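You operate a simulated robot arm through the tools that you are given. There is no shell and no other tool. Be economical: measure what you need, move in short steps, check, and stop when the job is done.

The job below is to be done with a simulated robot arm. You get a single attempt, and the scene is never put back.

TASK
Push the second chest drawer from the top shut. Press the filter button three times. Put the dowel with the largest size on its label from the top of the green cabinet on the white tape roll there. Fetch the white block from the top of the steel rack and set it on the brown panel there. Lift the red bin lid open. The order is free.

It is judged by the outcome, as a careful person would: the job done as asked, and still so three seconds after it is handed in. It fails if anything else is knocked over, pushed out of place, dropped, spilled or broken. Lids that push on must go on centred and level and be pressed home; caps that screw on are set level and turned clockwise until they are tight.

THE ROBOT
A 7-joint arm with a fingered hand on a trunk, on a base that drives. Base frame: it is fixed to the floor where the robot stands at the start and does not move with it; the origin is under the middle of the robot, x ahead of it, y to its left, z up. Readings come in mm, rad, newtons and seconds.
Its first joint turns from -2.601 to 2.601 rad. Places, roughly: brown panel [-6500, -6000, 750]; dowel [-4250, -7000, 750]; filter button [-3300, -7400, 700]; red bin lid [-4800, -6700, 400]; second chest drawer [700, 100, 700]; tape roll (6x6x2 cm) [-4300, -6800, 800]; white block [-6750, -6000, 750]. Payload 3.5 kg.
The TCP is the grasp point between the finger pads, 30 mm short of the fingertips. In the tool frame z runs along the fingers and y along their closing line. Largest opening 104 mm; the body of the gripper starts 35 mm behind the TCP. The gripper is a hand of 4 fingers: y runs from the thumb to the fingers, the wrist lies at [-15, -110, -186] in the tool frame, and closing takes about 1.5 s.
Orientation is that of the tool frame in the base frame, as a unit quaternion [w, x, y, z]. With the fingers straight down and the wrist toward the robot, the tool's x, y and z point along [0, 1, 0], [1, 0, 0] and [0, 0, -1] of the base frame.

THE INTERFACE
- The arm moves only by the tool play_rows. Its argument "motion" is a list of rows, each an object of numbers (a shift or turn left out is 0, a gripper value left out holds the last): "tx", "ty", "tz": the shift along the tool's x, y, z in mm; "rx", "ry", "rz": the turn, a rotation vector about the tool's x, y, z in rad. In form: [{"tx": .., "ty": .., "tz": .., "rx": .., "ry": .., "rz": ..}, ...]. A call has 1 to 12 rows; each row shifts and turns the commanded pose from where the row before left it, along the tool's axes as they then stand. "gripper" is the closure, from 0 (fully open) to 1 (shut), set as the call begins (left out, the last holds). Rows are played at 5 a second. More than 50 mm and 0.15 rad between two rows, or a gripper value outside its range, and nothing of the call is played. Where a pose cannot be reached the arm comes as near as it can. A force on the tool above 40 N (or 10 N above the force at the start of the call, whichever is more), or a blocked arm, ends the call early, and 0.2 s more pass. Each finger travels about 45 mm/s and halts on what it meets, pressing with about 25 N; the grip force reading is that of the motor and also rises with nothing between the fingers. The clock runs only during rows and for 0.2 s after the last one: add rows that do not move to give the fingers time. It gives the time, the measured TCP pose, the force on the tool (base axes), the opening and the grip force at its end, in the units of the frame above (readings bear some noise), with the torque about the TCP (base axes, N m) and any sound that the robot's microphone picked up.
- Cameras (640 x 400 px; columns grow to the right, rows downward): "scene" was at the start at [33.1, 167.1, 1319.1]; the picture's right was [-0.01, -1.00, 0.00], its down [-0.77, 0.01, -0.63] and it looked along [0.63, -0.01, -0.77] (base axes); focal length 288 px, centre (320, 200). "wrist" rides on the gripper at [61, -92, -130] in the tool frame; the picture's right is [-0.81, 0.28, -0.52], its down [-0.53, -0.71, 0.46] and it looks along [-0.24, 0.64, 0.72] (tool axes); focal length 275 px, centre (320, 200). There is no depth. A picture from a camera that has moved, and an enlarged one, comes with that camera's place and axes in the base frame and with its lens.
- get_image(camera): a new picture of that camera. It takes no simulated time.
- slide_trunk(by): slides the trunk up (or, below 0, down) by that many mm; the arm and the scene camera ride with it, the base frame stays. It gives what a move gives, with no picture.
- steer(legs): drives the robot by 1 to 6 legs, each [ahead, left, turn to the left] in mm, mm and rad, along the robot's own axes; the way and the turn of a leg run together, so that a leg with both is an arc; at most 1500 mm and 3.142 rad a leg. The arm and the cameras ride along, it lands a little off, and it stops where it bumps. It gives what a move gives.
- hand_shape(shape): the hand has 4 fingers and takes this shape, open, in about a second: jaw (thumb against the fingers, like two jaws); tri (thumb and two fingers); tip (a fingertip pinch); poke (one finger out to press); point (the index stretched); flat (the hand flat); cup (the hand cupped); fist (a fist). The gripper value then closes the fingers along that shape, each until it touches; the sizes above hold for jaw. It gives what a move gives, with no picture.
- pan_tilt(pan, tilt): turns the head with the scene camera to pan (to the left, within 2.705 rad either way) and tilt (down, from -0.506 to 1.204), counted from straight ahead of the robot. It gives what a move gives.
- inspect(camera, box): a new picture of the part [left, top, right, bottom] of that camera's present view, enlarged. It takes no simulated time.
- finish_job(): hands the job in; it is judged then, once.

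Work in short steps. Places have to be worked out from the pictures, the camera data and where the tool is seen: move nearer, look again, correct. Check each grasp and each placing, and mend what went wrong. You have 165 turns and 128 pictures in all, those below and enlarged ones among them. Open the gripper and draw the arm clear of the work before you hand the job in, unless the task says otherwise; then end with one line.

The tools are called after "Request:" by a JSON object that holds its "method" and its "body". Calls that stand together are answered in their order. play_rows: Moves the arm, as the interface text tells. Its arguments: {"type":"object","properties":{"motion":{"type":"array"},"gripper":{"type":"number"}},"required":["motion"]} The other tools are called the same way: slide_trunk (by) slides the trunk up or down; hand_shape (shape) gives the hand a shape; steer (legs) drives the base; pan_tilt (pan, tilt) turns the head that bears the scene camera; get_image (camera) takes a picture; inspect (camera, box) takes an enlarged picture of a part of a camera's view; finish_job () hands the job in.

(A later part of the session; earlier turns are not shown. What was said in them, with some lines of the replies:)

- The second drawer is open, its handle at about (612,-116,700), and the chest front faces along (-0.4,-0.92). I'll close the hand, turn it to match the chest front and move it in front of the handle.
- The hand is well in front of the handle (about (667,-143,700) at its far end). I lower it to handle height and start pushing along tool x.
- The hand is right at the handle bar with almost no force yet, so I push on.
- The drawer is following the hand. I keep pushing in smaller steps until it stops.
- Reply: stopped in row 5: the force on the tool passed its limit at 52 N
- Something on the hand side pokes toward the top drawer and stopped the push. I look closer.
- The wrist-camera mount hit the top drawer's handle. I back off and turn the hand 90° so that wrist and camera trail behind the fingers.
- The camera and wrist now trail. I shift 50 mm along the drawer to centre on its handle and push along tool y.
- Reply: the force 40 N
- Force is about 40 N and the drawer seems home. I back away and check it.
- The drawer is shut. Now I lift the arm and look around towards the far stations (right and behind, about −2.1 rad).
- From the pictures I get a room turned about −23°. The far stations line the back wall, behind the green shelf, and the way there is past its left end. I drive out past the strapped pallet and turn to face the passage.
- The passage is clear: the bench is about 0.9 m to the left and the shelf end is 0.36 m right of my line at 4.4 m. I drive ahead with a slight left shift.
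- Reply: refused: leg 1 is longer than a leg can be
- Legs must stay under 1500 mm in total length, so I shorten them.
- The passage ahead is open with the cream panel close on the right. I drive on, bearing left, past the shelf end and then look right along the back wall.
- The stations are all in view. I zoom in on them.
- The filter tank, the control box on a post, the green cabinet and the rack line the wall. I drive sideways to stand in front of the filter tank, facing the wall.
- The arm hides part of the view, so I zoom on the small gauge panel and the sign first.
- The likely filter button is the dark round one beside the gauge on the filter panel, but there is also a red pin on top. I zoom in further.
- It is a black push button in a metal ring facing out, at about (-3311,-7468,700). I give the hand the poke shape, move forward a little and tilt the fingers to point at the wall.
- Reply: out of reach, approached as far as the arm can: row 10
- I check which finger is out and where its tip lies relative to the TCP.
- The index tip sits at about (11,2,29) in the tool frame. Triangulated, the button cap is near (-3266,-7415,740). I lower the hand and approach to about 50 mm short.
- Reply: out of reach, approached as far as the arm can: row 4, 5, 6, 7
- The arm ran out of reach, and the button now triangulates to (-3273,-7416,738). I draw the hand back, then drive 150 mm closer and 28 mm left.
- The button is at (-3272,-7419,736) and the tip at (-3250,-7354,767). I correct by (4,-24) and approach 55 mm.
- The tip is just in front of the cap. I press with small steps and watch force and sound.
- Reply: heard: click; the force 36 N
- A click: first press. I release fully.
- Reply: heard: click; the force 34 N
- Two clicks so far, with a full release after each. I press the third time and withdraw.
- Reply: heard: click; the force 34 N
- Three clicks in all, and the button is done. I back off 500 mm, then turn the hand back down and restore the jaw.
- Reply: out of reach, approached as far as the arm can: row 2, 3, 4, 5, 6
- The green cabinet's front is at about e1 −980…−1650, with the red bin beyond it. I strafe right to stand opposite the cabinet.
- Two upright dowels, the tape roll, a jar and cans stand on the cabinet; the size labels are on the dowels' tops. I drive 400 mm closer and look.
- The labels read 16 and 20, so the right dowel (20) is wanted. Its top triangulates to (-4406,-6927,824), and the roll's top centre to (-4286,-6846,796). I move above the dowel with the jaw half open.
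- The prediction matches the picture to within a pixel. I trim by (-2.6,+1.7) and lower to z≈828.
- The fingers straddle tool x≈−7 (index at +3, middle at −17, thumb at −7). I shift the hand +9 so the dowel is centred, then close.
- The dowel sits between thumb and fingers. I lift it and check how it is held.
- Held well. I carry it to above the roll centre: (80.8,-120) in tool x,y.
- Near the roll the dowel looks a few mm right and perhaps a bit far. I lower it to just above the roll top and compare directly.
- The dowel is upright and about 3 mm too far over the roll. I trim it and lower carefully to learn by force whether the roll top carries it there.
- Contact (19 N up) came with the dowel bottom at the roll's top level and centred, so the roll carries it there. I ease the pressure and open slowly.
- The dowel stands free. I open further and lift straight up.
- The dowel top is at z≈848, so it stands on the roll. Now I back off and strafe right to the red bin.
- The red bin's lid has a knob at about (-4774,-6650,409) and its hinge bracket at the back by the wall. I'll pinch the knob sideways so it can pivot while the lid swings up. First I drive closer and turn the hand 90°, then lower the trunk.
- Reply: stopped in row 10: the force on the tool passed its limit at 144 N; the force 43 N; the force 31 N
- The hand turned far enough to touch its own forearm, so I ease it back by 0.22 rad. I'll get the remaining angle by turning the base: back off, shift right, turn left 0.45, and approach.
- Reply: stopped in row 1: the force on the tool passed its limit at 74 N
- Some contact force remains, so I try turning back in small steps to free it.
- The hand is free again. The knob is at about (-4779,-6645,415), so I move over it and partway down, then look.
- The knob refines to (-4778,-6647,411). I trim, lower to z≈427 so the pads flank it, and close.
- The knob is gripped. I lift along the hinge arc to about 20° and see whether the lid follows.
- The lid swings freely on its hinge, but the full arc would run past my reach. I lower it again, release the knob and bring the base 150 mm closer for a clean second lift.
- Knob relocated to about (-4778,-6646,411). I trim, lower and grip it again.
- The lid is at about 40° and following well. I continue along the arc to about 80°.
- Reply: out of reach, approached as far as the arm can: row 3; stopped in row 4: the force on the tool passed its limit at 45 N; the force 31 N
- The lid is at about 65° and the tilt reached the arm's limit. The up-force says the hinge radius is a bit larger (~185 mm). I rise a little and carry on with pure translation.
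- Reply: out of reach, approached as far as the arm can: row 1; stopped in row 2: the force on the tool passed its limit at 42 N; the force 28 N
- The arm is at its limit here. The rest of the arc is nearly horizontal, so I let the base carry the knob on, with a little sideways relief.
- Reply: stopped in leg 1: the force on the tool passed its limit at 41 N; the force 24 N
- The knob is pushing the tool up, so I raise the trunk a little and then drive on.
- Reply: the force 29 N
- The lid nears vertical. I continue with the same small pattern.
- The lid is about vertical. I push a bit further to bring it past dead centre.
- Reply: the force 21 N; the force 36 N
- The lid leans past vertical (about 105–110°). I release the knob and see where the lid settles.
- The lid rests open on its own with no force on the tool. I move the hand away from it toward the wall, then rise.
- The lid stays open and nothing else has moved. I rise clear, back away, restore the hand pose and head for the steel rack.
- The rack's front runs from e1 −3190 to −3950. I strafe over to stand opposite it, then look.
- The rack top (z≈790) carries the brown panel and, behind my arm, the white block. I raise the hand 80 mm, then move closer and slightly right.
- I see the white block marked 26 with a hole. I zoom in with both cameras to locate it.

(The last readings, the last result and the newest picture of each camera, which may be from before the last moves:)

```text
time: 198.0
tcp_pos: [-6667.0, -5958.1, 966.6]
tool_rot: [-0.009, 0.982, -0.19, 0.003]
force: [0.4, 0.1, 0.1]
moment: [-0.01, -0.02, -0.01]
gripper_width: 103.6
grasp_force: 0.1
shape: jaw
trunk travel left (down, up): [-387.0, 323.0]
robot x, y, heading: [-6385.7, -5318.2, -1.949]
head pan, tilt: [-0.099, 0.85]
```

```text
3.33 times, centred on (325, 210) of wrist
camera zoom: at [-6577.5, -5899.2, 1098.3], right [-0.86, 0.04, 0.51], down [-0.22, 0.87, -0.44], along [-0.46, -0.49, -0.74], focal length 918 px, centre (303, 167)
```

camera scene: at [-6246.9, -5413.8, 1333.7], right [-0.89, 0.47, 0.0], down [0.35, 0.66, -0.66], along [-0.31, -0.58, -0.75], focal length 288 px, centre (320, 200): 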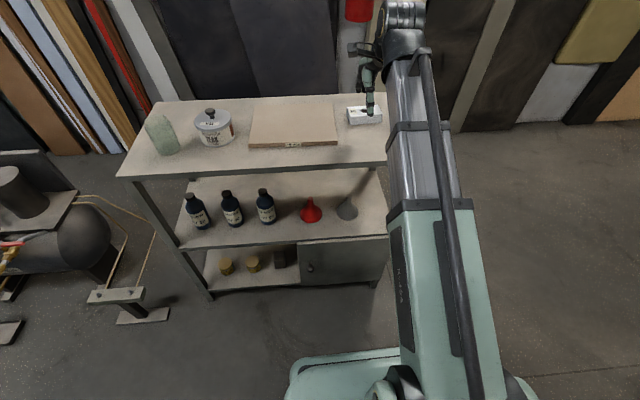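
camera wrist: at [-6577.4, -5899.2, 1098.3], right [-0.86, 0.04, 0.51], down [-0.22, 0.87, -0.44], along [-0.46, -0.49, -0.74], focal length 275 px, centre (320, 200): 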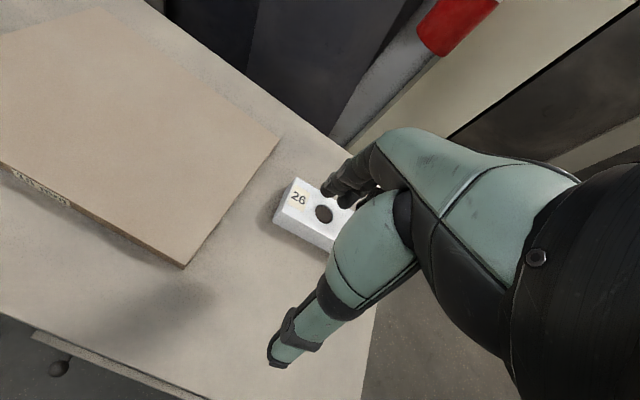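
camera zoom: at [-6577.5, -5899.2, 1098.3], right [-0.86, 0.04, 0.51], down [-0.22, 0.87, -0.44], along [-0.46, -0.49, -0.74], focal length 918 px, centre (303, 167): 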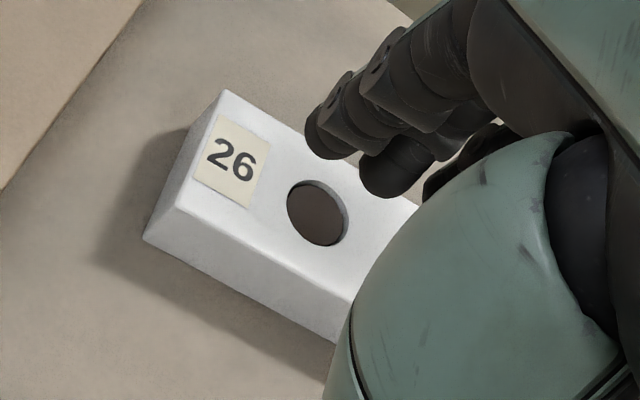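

The block's top centre triangulates to (-6732,-6038,857), about 100×45×36 mm with its long axis along the rack. The table is at about 821 and the panel top at about 839. I move above it with the jaw fully open.

Request:
{"method": "play_rows", "body": {"motion": [{"tx": -12, "ty": 33}, {"tx": -11.5, "ty": 33}, {"ty": 32.5}, {"tz": 30}, {"tz": 30}, {}], "gripper": 0.1}}

Request:
{"method": "get_image", "body": {"camera": "wrist"}}

Request:
{"method": "inspect", "body": {"camera": "scene", "box": [300, 60, 420, 150]}}

```text
time: 199.4
tcp_pos: [-6726.4, -6041.1, 902.7]
tool_rot: [-0.009, 0.982, -0.19, 0.004]
force: [0.1, -0.4, 0.5]
moment: [0.0, 0.0, 0.0]
gripper_width: 93.7
grasp_force: 0.0
shape: jaw
trunk travel left (down, up): [-387.0, 323.0]
robot x, y, heading: [-6388.3, -5318.7, -1.954]
head pan, tilt: [-0.099, 0.85]
```

```text
21 pictures are left
camera wrist: at [-6636.9, -5981.8, 1035.3], right [-0.86, 0.04, 0.51], down [-0.22, 0.87, -0.44], along [-0.46, -0.49, -0.74], focal length 275 px, centre (320, 200)
```

wrist: 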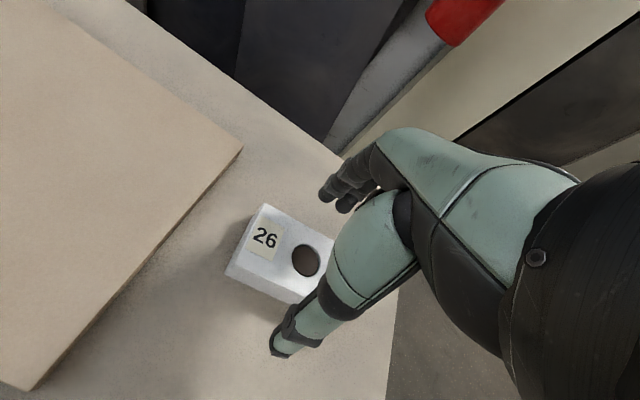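

```text
4.44 times, centred on (360, 105) of scene
camera zoom: at [-6246.9, -5413.8, 1333.7], right [-0.89, 0.47, 0.0], down [0.35, 0.66, -0.66], along [-0.31, -0.58, -0.75], focal length 1282 px, centre (142, 622)
```

zoom: 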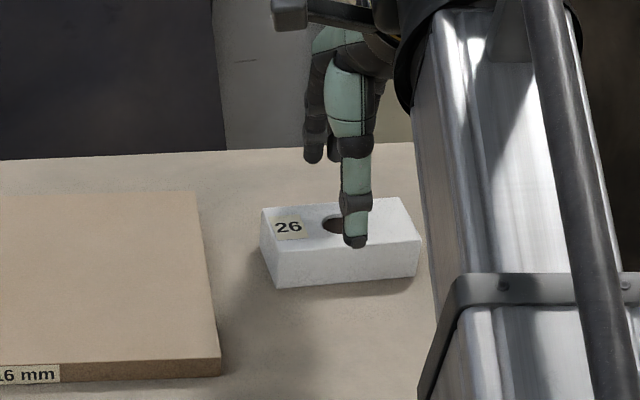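

The alignment is within about 5 mm. I trim (+1,+3), lower to z≈860 and close.

Request:
{"method": "play_rows", "body": {"motion": [{"tx": 1, "ty": 3}, {"tz": 22}, {"tz": 20}, {}]}}

Request:
{"method": "play_rows", "body": {"motion": [{}, {}, {}, {}, {}, {}, {}, {}], "gripper": 1}}

Request:
{"method": "get_image", "body": {"camera": "wrist"}}

```text
time: 200.4
tcp_pos: [-6726.1, -6043.6, 862.8]
tool_rot: [-0.01, 0.982, -0.19, 0.004]
force: [0.2, -0.1, -0.1]
moment: [0.0, 0.02, 0.0]
gripper_width: 93.6
grasp_force: 0.1
shape: jaw
trunk travel left (down, up): [-387.0, 323.0]
robot x, y, heading: [-6386.0, -5321.9, -1.956]
head pan, tilt: [-0.099, 0.85]
```

```text
time: 202.2
tcp_pos: [-6726.7, -6042.2, 861.8]
tool_rot: [-0.009, 0.982, -0.189, 0.004]
force: [0.6, -0.4, 1.6]
moment: [-0.01, 0.0, 0.04]
gripper_width: 50.2
grasp_force: 25.6
shape: jaw
trunk travel left (down, up): [-387.0, 323.0]
robot x, y, heading: [-6388.0, -5322.6, -1.957]
head pan, tilt: [-0.099, 0.85]
```

```text
19 pictures are left
camera wrist: at [-6635.5, -5983.1, 994.8], right [-0.86, 0.04, 0.51], down [-0.22, 0.87, -0.44], along [-0.46, -0.49, -0.74], focal length 275 px, centre (320, 200)
```

wrist: 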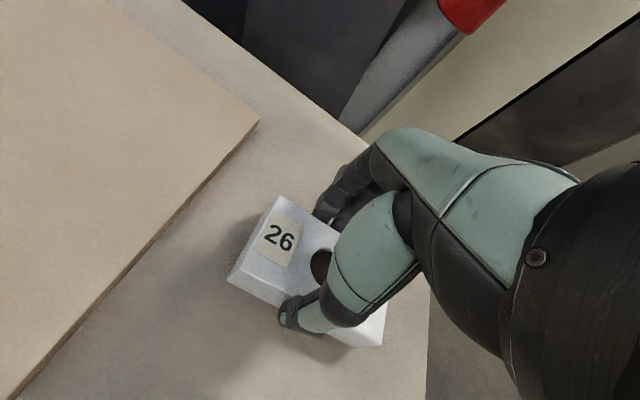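

Gripped at 50 mm, which matches the block's width. I lift 60 mm and check that it holds level.

Request:
{"method": "play_rows", "body": {"motion": [{"tz": -15}, {"tz": -25}, {"tz": -25}, {}]}}

Request:
{"method": "inspect", "body": {"camera": "scene", "box": [240, 60, 420, 160]}}

```text
time: 203.2
tcp_pos: [-6724.5, -6042.9, 928.5]
tool_rot: [-0.01, 0.982, -0.19, 0.004]
force: [0.3, 0.4, -0.9]
moment: [0.02, -0.03, -0.01]
gripper_width: 50.3
grasp_force: 24.6
shape: jaw
trunk travel left (down, up): [-387.0, 323.0]
robot x, y, heading: [-6385.0, -5322.0, -1.953]
head pan, tilt: [-0.099, 0.85]
```

```text
3.56 times, centred on (330, 110) of scene
camera zoom: at [-6246.8, -5413.8, 1333.6], right [-0.89, 0.47, 0.0], down [0.35, 0.66, -0.66], along [-0.31, -0.58, -0.75], focal length 1026 px, centre (284, 520)
```

zoom: 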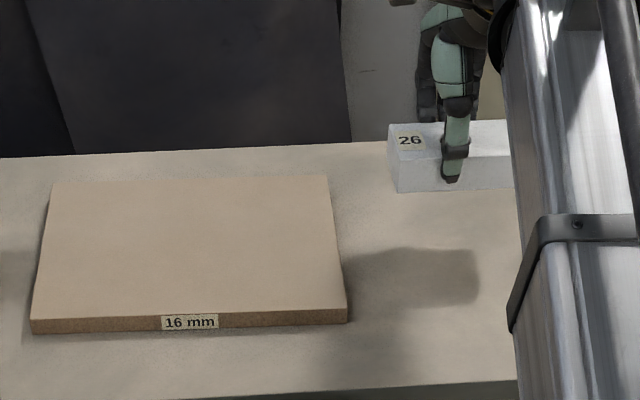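

The block is held level. The panel centre is at about (-6525,-6103), so I carry the block over it by (208,-22) in tool x,y.

Request:
{"method": "play_rows", "body": {"motion": [{"tx": 42, "ty": -5}, {"tx": 42, "ty": -5}, {"tx": 42, "ty": -5}, {"tx": 42, "ty": -4}, {"tx": 40, "ty": -3}, {"tz": 20}, {}]}}

Request:
{"method": "inspect", "body": {"camera": "scene", "box": [220, 60, 400, 160]}}

Request:
{"method": "get_image", "body": {"camera": "wrist"}}

```text
time: 204.8
tcp_pos: [-6523.0, -6100.9, 907.9]
tool_rot: [-0.01, 0.982, -0.19, 0.003]
force: [-0.4, 0.0, -1.2]
moment: [0.0, -0.05, 0.01]
gripper_width: 50.2
grasp_force: 25.7
shape: jaw
trunk travel left (down, up): [-387.0, 323.0]
robot x, y, heading: [-6387.8, -5317.9, -1.953]
head pan, tilt: [-0.099, 0.85]
```

```text
3.56 times, centred on (310, 110) of scene
camera zoom: at [-6246.9, -5413.9, 1333.6], right [-0.89, 0.47, 0.0], down [0.35, 0.67, -0.66], along [-0.31, -0.58, -0.75], focal length 1026 px, centre (356, 520)
```

zoom: 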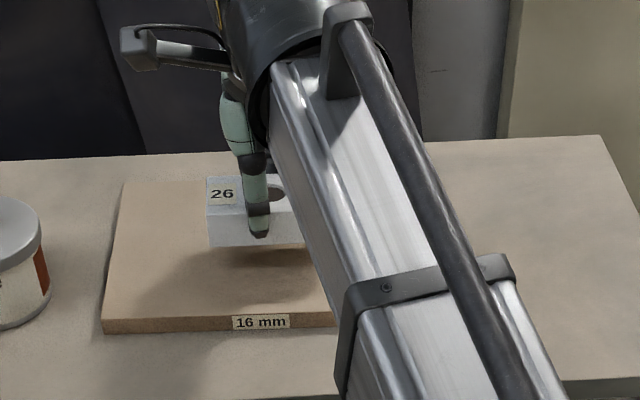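

```text
16 pictures are left
camera wrist: at [-6433.2, -6041.0, 1039.5], right [-0.86, 0.04, 0.51], down [-0.22, 0.87, -0.44], along [-0.46, -0.49, -0.74], focal length 275 px, centre (320, 200)
```

wrist: 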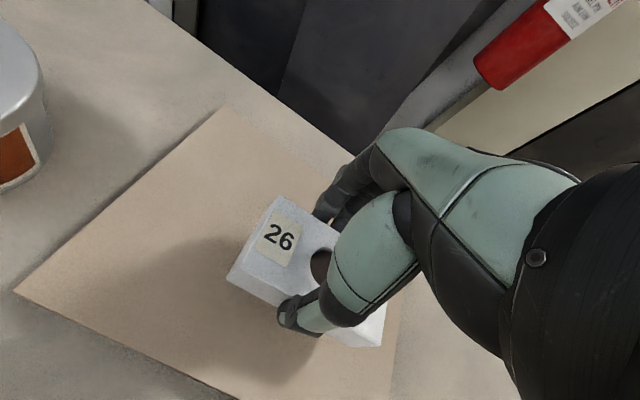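

It is well over the panel. I lower gently until the block touches.

Request:
{"method": "play_rows", "body": {"motion": [{"tz": 12}, {"tz": 10}, {"tz": 3}, {"tz": 2}, {"tz": 2}, {}]}}

```text
time: 206.2
tcp_pos: [-6523.7, -6098.7, 878.6]
tool_rot: [-0.009, 0.982, -0.19, 0.003]
force: [-0.4, 0.4, -1.4]
moment: [-0.02, -0.04, -0.02]
gripper_width: 50.3
grasp_force: 24.6
shape: jaw
trunk travel left (down, up): [-387.0, 323.0]
robot x, y, heading: [-6388.8, -5319.4, -1.953]
head pan, tilt: [-0.099, 0.85]
```

No contact yet at z 878.6, so I lower in 1.5 mm steps.

Request:
{"method": "play_rows", "body": {"motion": [{"tz": 1.5}, {"tz": 1.5}, {}]}}

```text
time: 207.0
tcp_pos: [-6523.4, -6100.0, 877.9]
tool_rot: [-0.008, 0.982, -0.19, 0.003]
force: [-0.5, -2.7, 11.8]
moment: [0.12, -0.05, -0.01]
gripper_width: 50.2
grasp_force: 24.9
shape: jaw
trunk travel left (down, up): [-387.0, 323.0]
robot x, y, heading: [-6387.6, -5320.1, -1.961]
head pan, tilt: [-0.099, 0.85]
```

The block is resting on the panel (12 N up). I open slowly and lift away.

Request:
{"method": "play_rows", "body": {"motion": [{}, {}, {}, {}, {}, {"tz": -20}, {"tz": -40}, {"tz": -40}], "gripper": 0.1}}

Request:
{"method": "inspect", "body": {"camera": "scene", "box": [220, 60, 400, 160]}}

Request:
{"method": "get_image", "body": {"camera": "wrist"}}

```text
time: 208.8
tcp_pos: [-6526.8, -6099.7, 976.1]
tool_rot: [-0.01, 0.982, -0.189, 0.003]
force: [-0.1, 0.7, 1.0]
moment: [0.01, -0.01, -0.04]
gripper_width: 93.4
grasp_force: 0.1
shape: jaw
trunk travel left (down, up): [-387.0, 323.0]
robot x, y, heading: [-6385.0, -5319.6, -1.954]
head pan, tilt: [-0.099, 0.85]
```

```text
3.56 times, centred on (310, 110) of scene
camera zoom: at [-6246.8, -5413.8, 1333.6], right [-0.89, 0.47, 0.0], down [0.35, 0.66, -0.66], along [-0.31, -0.58, -0.75], focal length 1026 px, centre (356, 520)
```

zoom: 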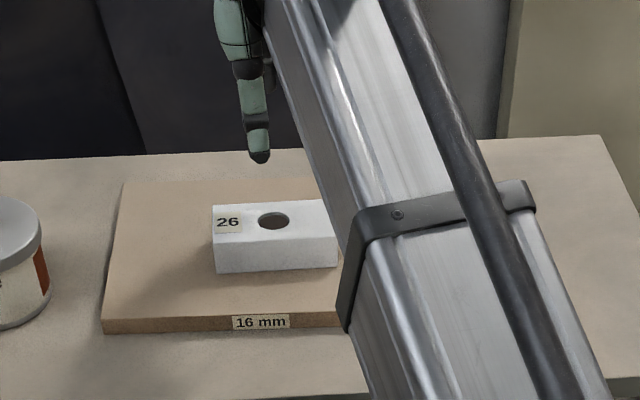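

```text
14 pictures are left
camera wrist: at [-6436.8, -6041.1, 1108.2], right [-0.86, 0.04, 0.51], down [-0.22, 0.87, -0.44], along [-0.46, -0.49, -0.74], focal length 275 px, centre (320, 200)
```

wrist: 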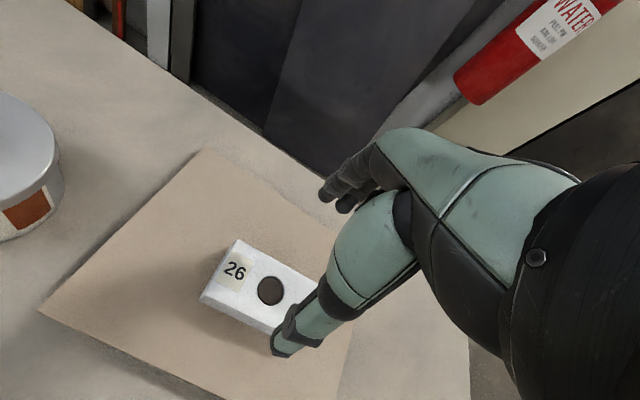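

The block rests flat on the panel. I back away clear and check the bin lid and dowel from here.

Request:
{"method": "steer", "body": {"legs": [[-450, 0, 0]]}}

Request:
{"method": "pan_tilt", "body": {"pan": 0.9, "tilt": 0.4}}

Request:
{"method": "get_image", "body": {"camera": "scene"}}

Request:
{"method": "inspect", "body": {"camera": "scene", "box": [200, 120, 420, 260]}}

```text
time: 211.6
tcp_pos: [-6353.4, -5677.7, 976.6]
tool_rot: [-0.009, 0.982, -0.189, 0.003]
force: [-0.2, 0.2, 0.8]
moment: [-0.03, 0.01, -0.03]
gripper_width: 93.5
grasp_force: 0.1
shape: jaw
trunk travel left (down, up): [-387.0, 323.0]
robot x, y, heading: [-6214.1, -4896.6, -1.954]
head pan, tilt: [-0.099, 0.85]
```

```text
time: 212.8
tcp_pos: [-6353.0, -5678.5, 975.4]
tool_rot: [-0.009, 0.982, -0.188, 0.003]
force: [-0.1, 0.0, 0.3]
moment: [0.01, 0.02, 0.0]
gripper_width: 93.5
grasp_force: 0.0
shape: jaw
trunk travel left (down, up): [-387.0, 323.0]
robot x, y, heading: [-6217.5, -4898.0, -1.957]
head pan, tilt: [0.901, 0.4]
```

```text
13 pictures are left
camera scene: at [-5993.8, -5001.1, 1372.7], right [-0.87, -0.5, 0.0], down [-0.19, 0.34, -0.92], along [0.46, -0.8, -0.39], focal length 288 px, centre (320, 200)
```

scene: 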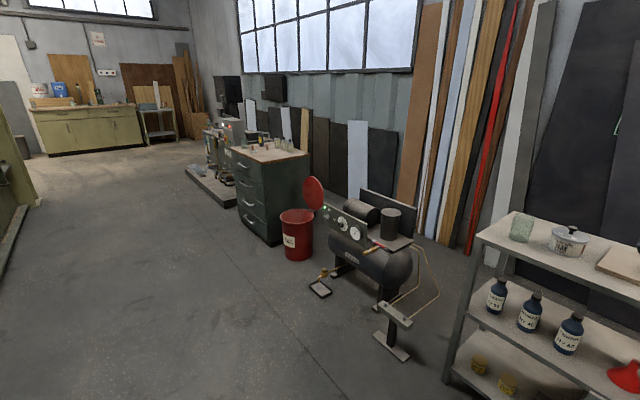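

```text
2.86 times, centred on (310, 190) of scene
camera zoom: at [-5993.8, -5001.1, 1372.7], right [-0.87, -0.5, 0.0], down [-0.19, 0.34, -0.92], along [0.46, -0.8, -0.39], focal length 824 px, centre (349, 229)
```

zoom: 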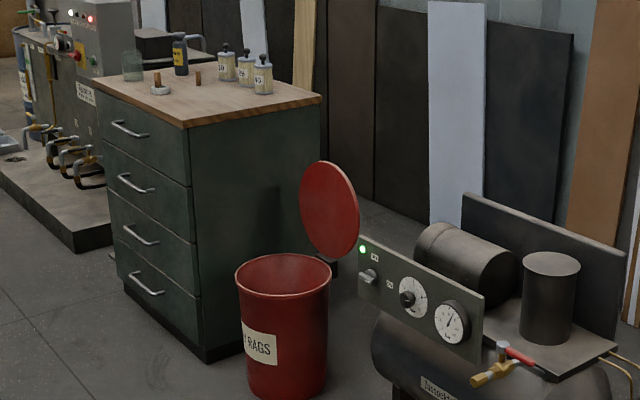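

The lid is open, the dowel stands on the roll, the block is on the panel, the drawer is shut and the button was pressed three times. I open the gripper fully and hand the job in.

Request:
{"method": "play_rows", "body": {"motion": [{}, {}, {}], "gripper": 0}}

Request:
{"method": "finish_job", "body": {}}

```text
time: 213.6
tcp_pos: [-6352.9, -5677.9, 976.1]
tool_rot: [-0.01, 0.982, -0.189, 0.003]
force: [0.3, -0.4, -0.2]
moment: [0.02, 0.02, 0.03]
gripper_width: 103.6
grasp_force: 0.1
shape: jaw
trunk travel left (down, up): [-387.0, 323.0]
robot x, y, heading: [-6214.2, -4897.2, -1.955]
head pan, tilt: [0.901, 0.4]
```

```text
The job is handed in.
```

All five parts are done and handed in: second drawer shut, filter button pressed three times (three clicks heard), the 20 dowel standing on the white tape roll, the white block on the brown panel, and the red bin lid open and staying open.
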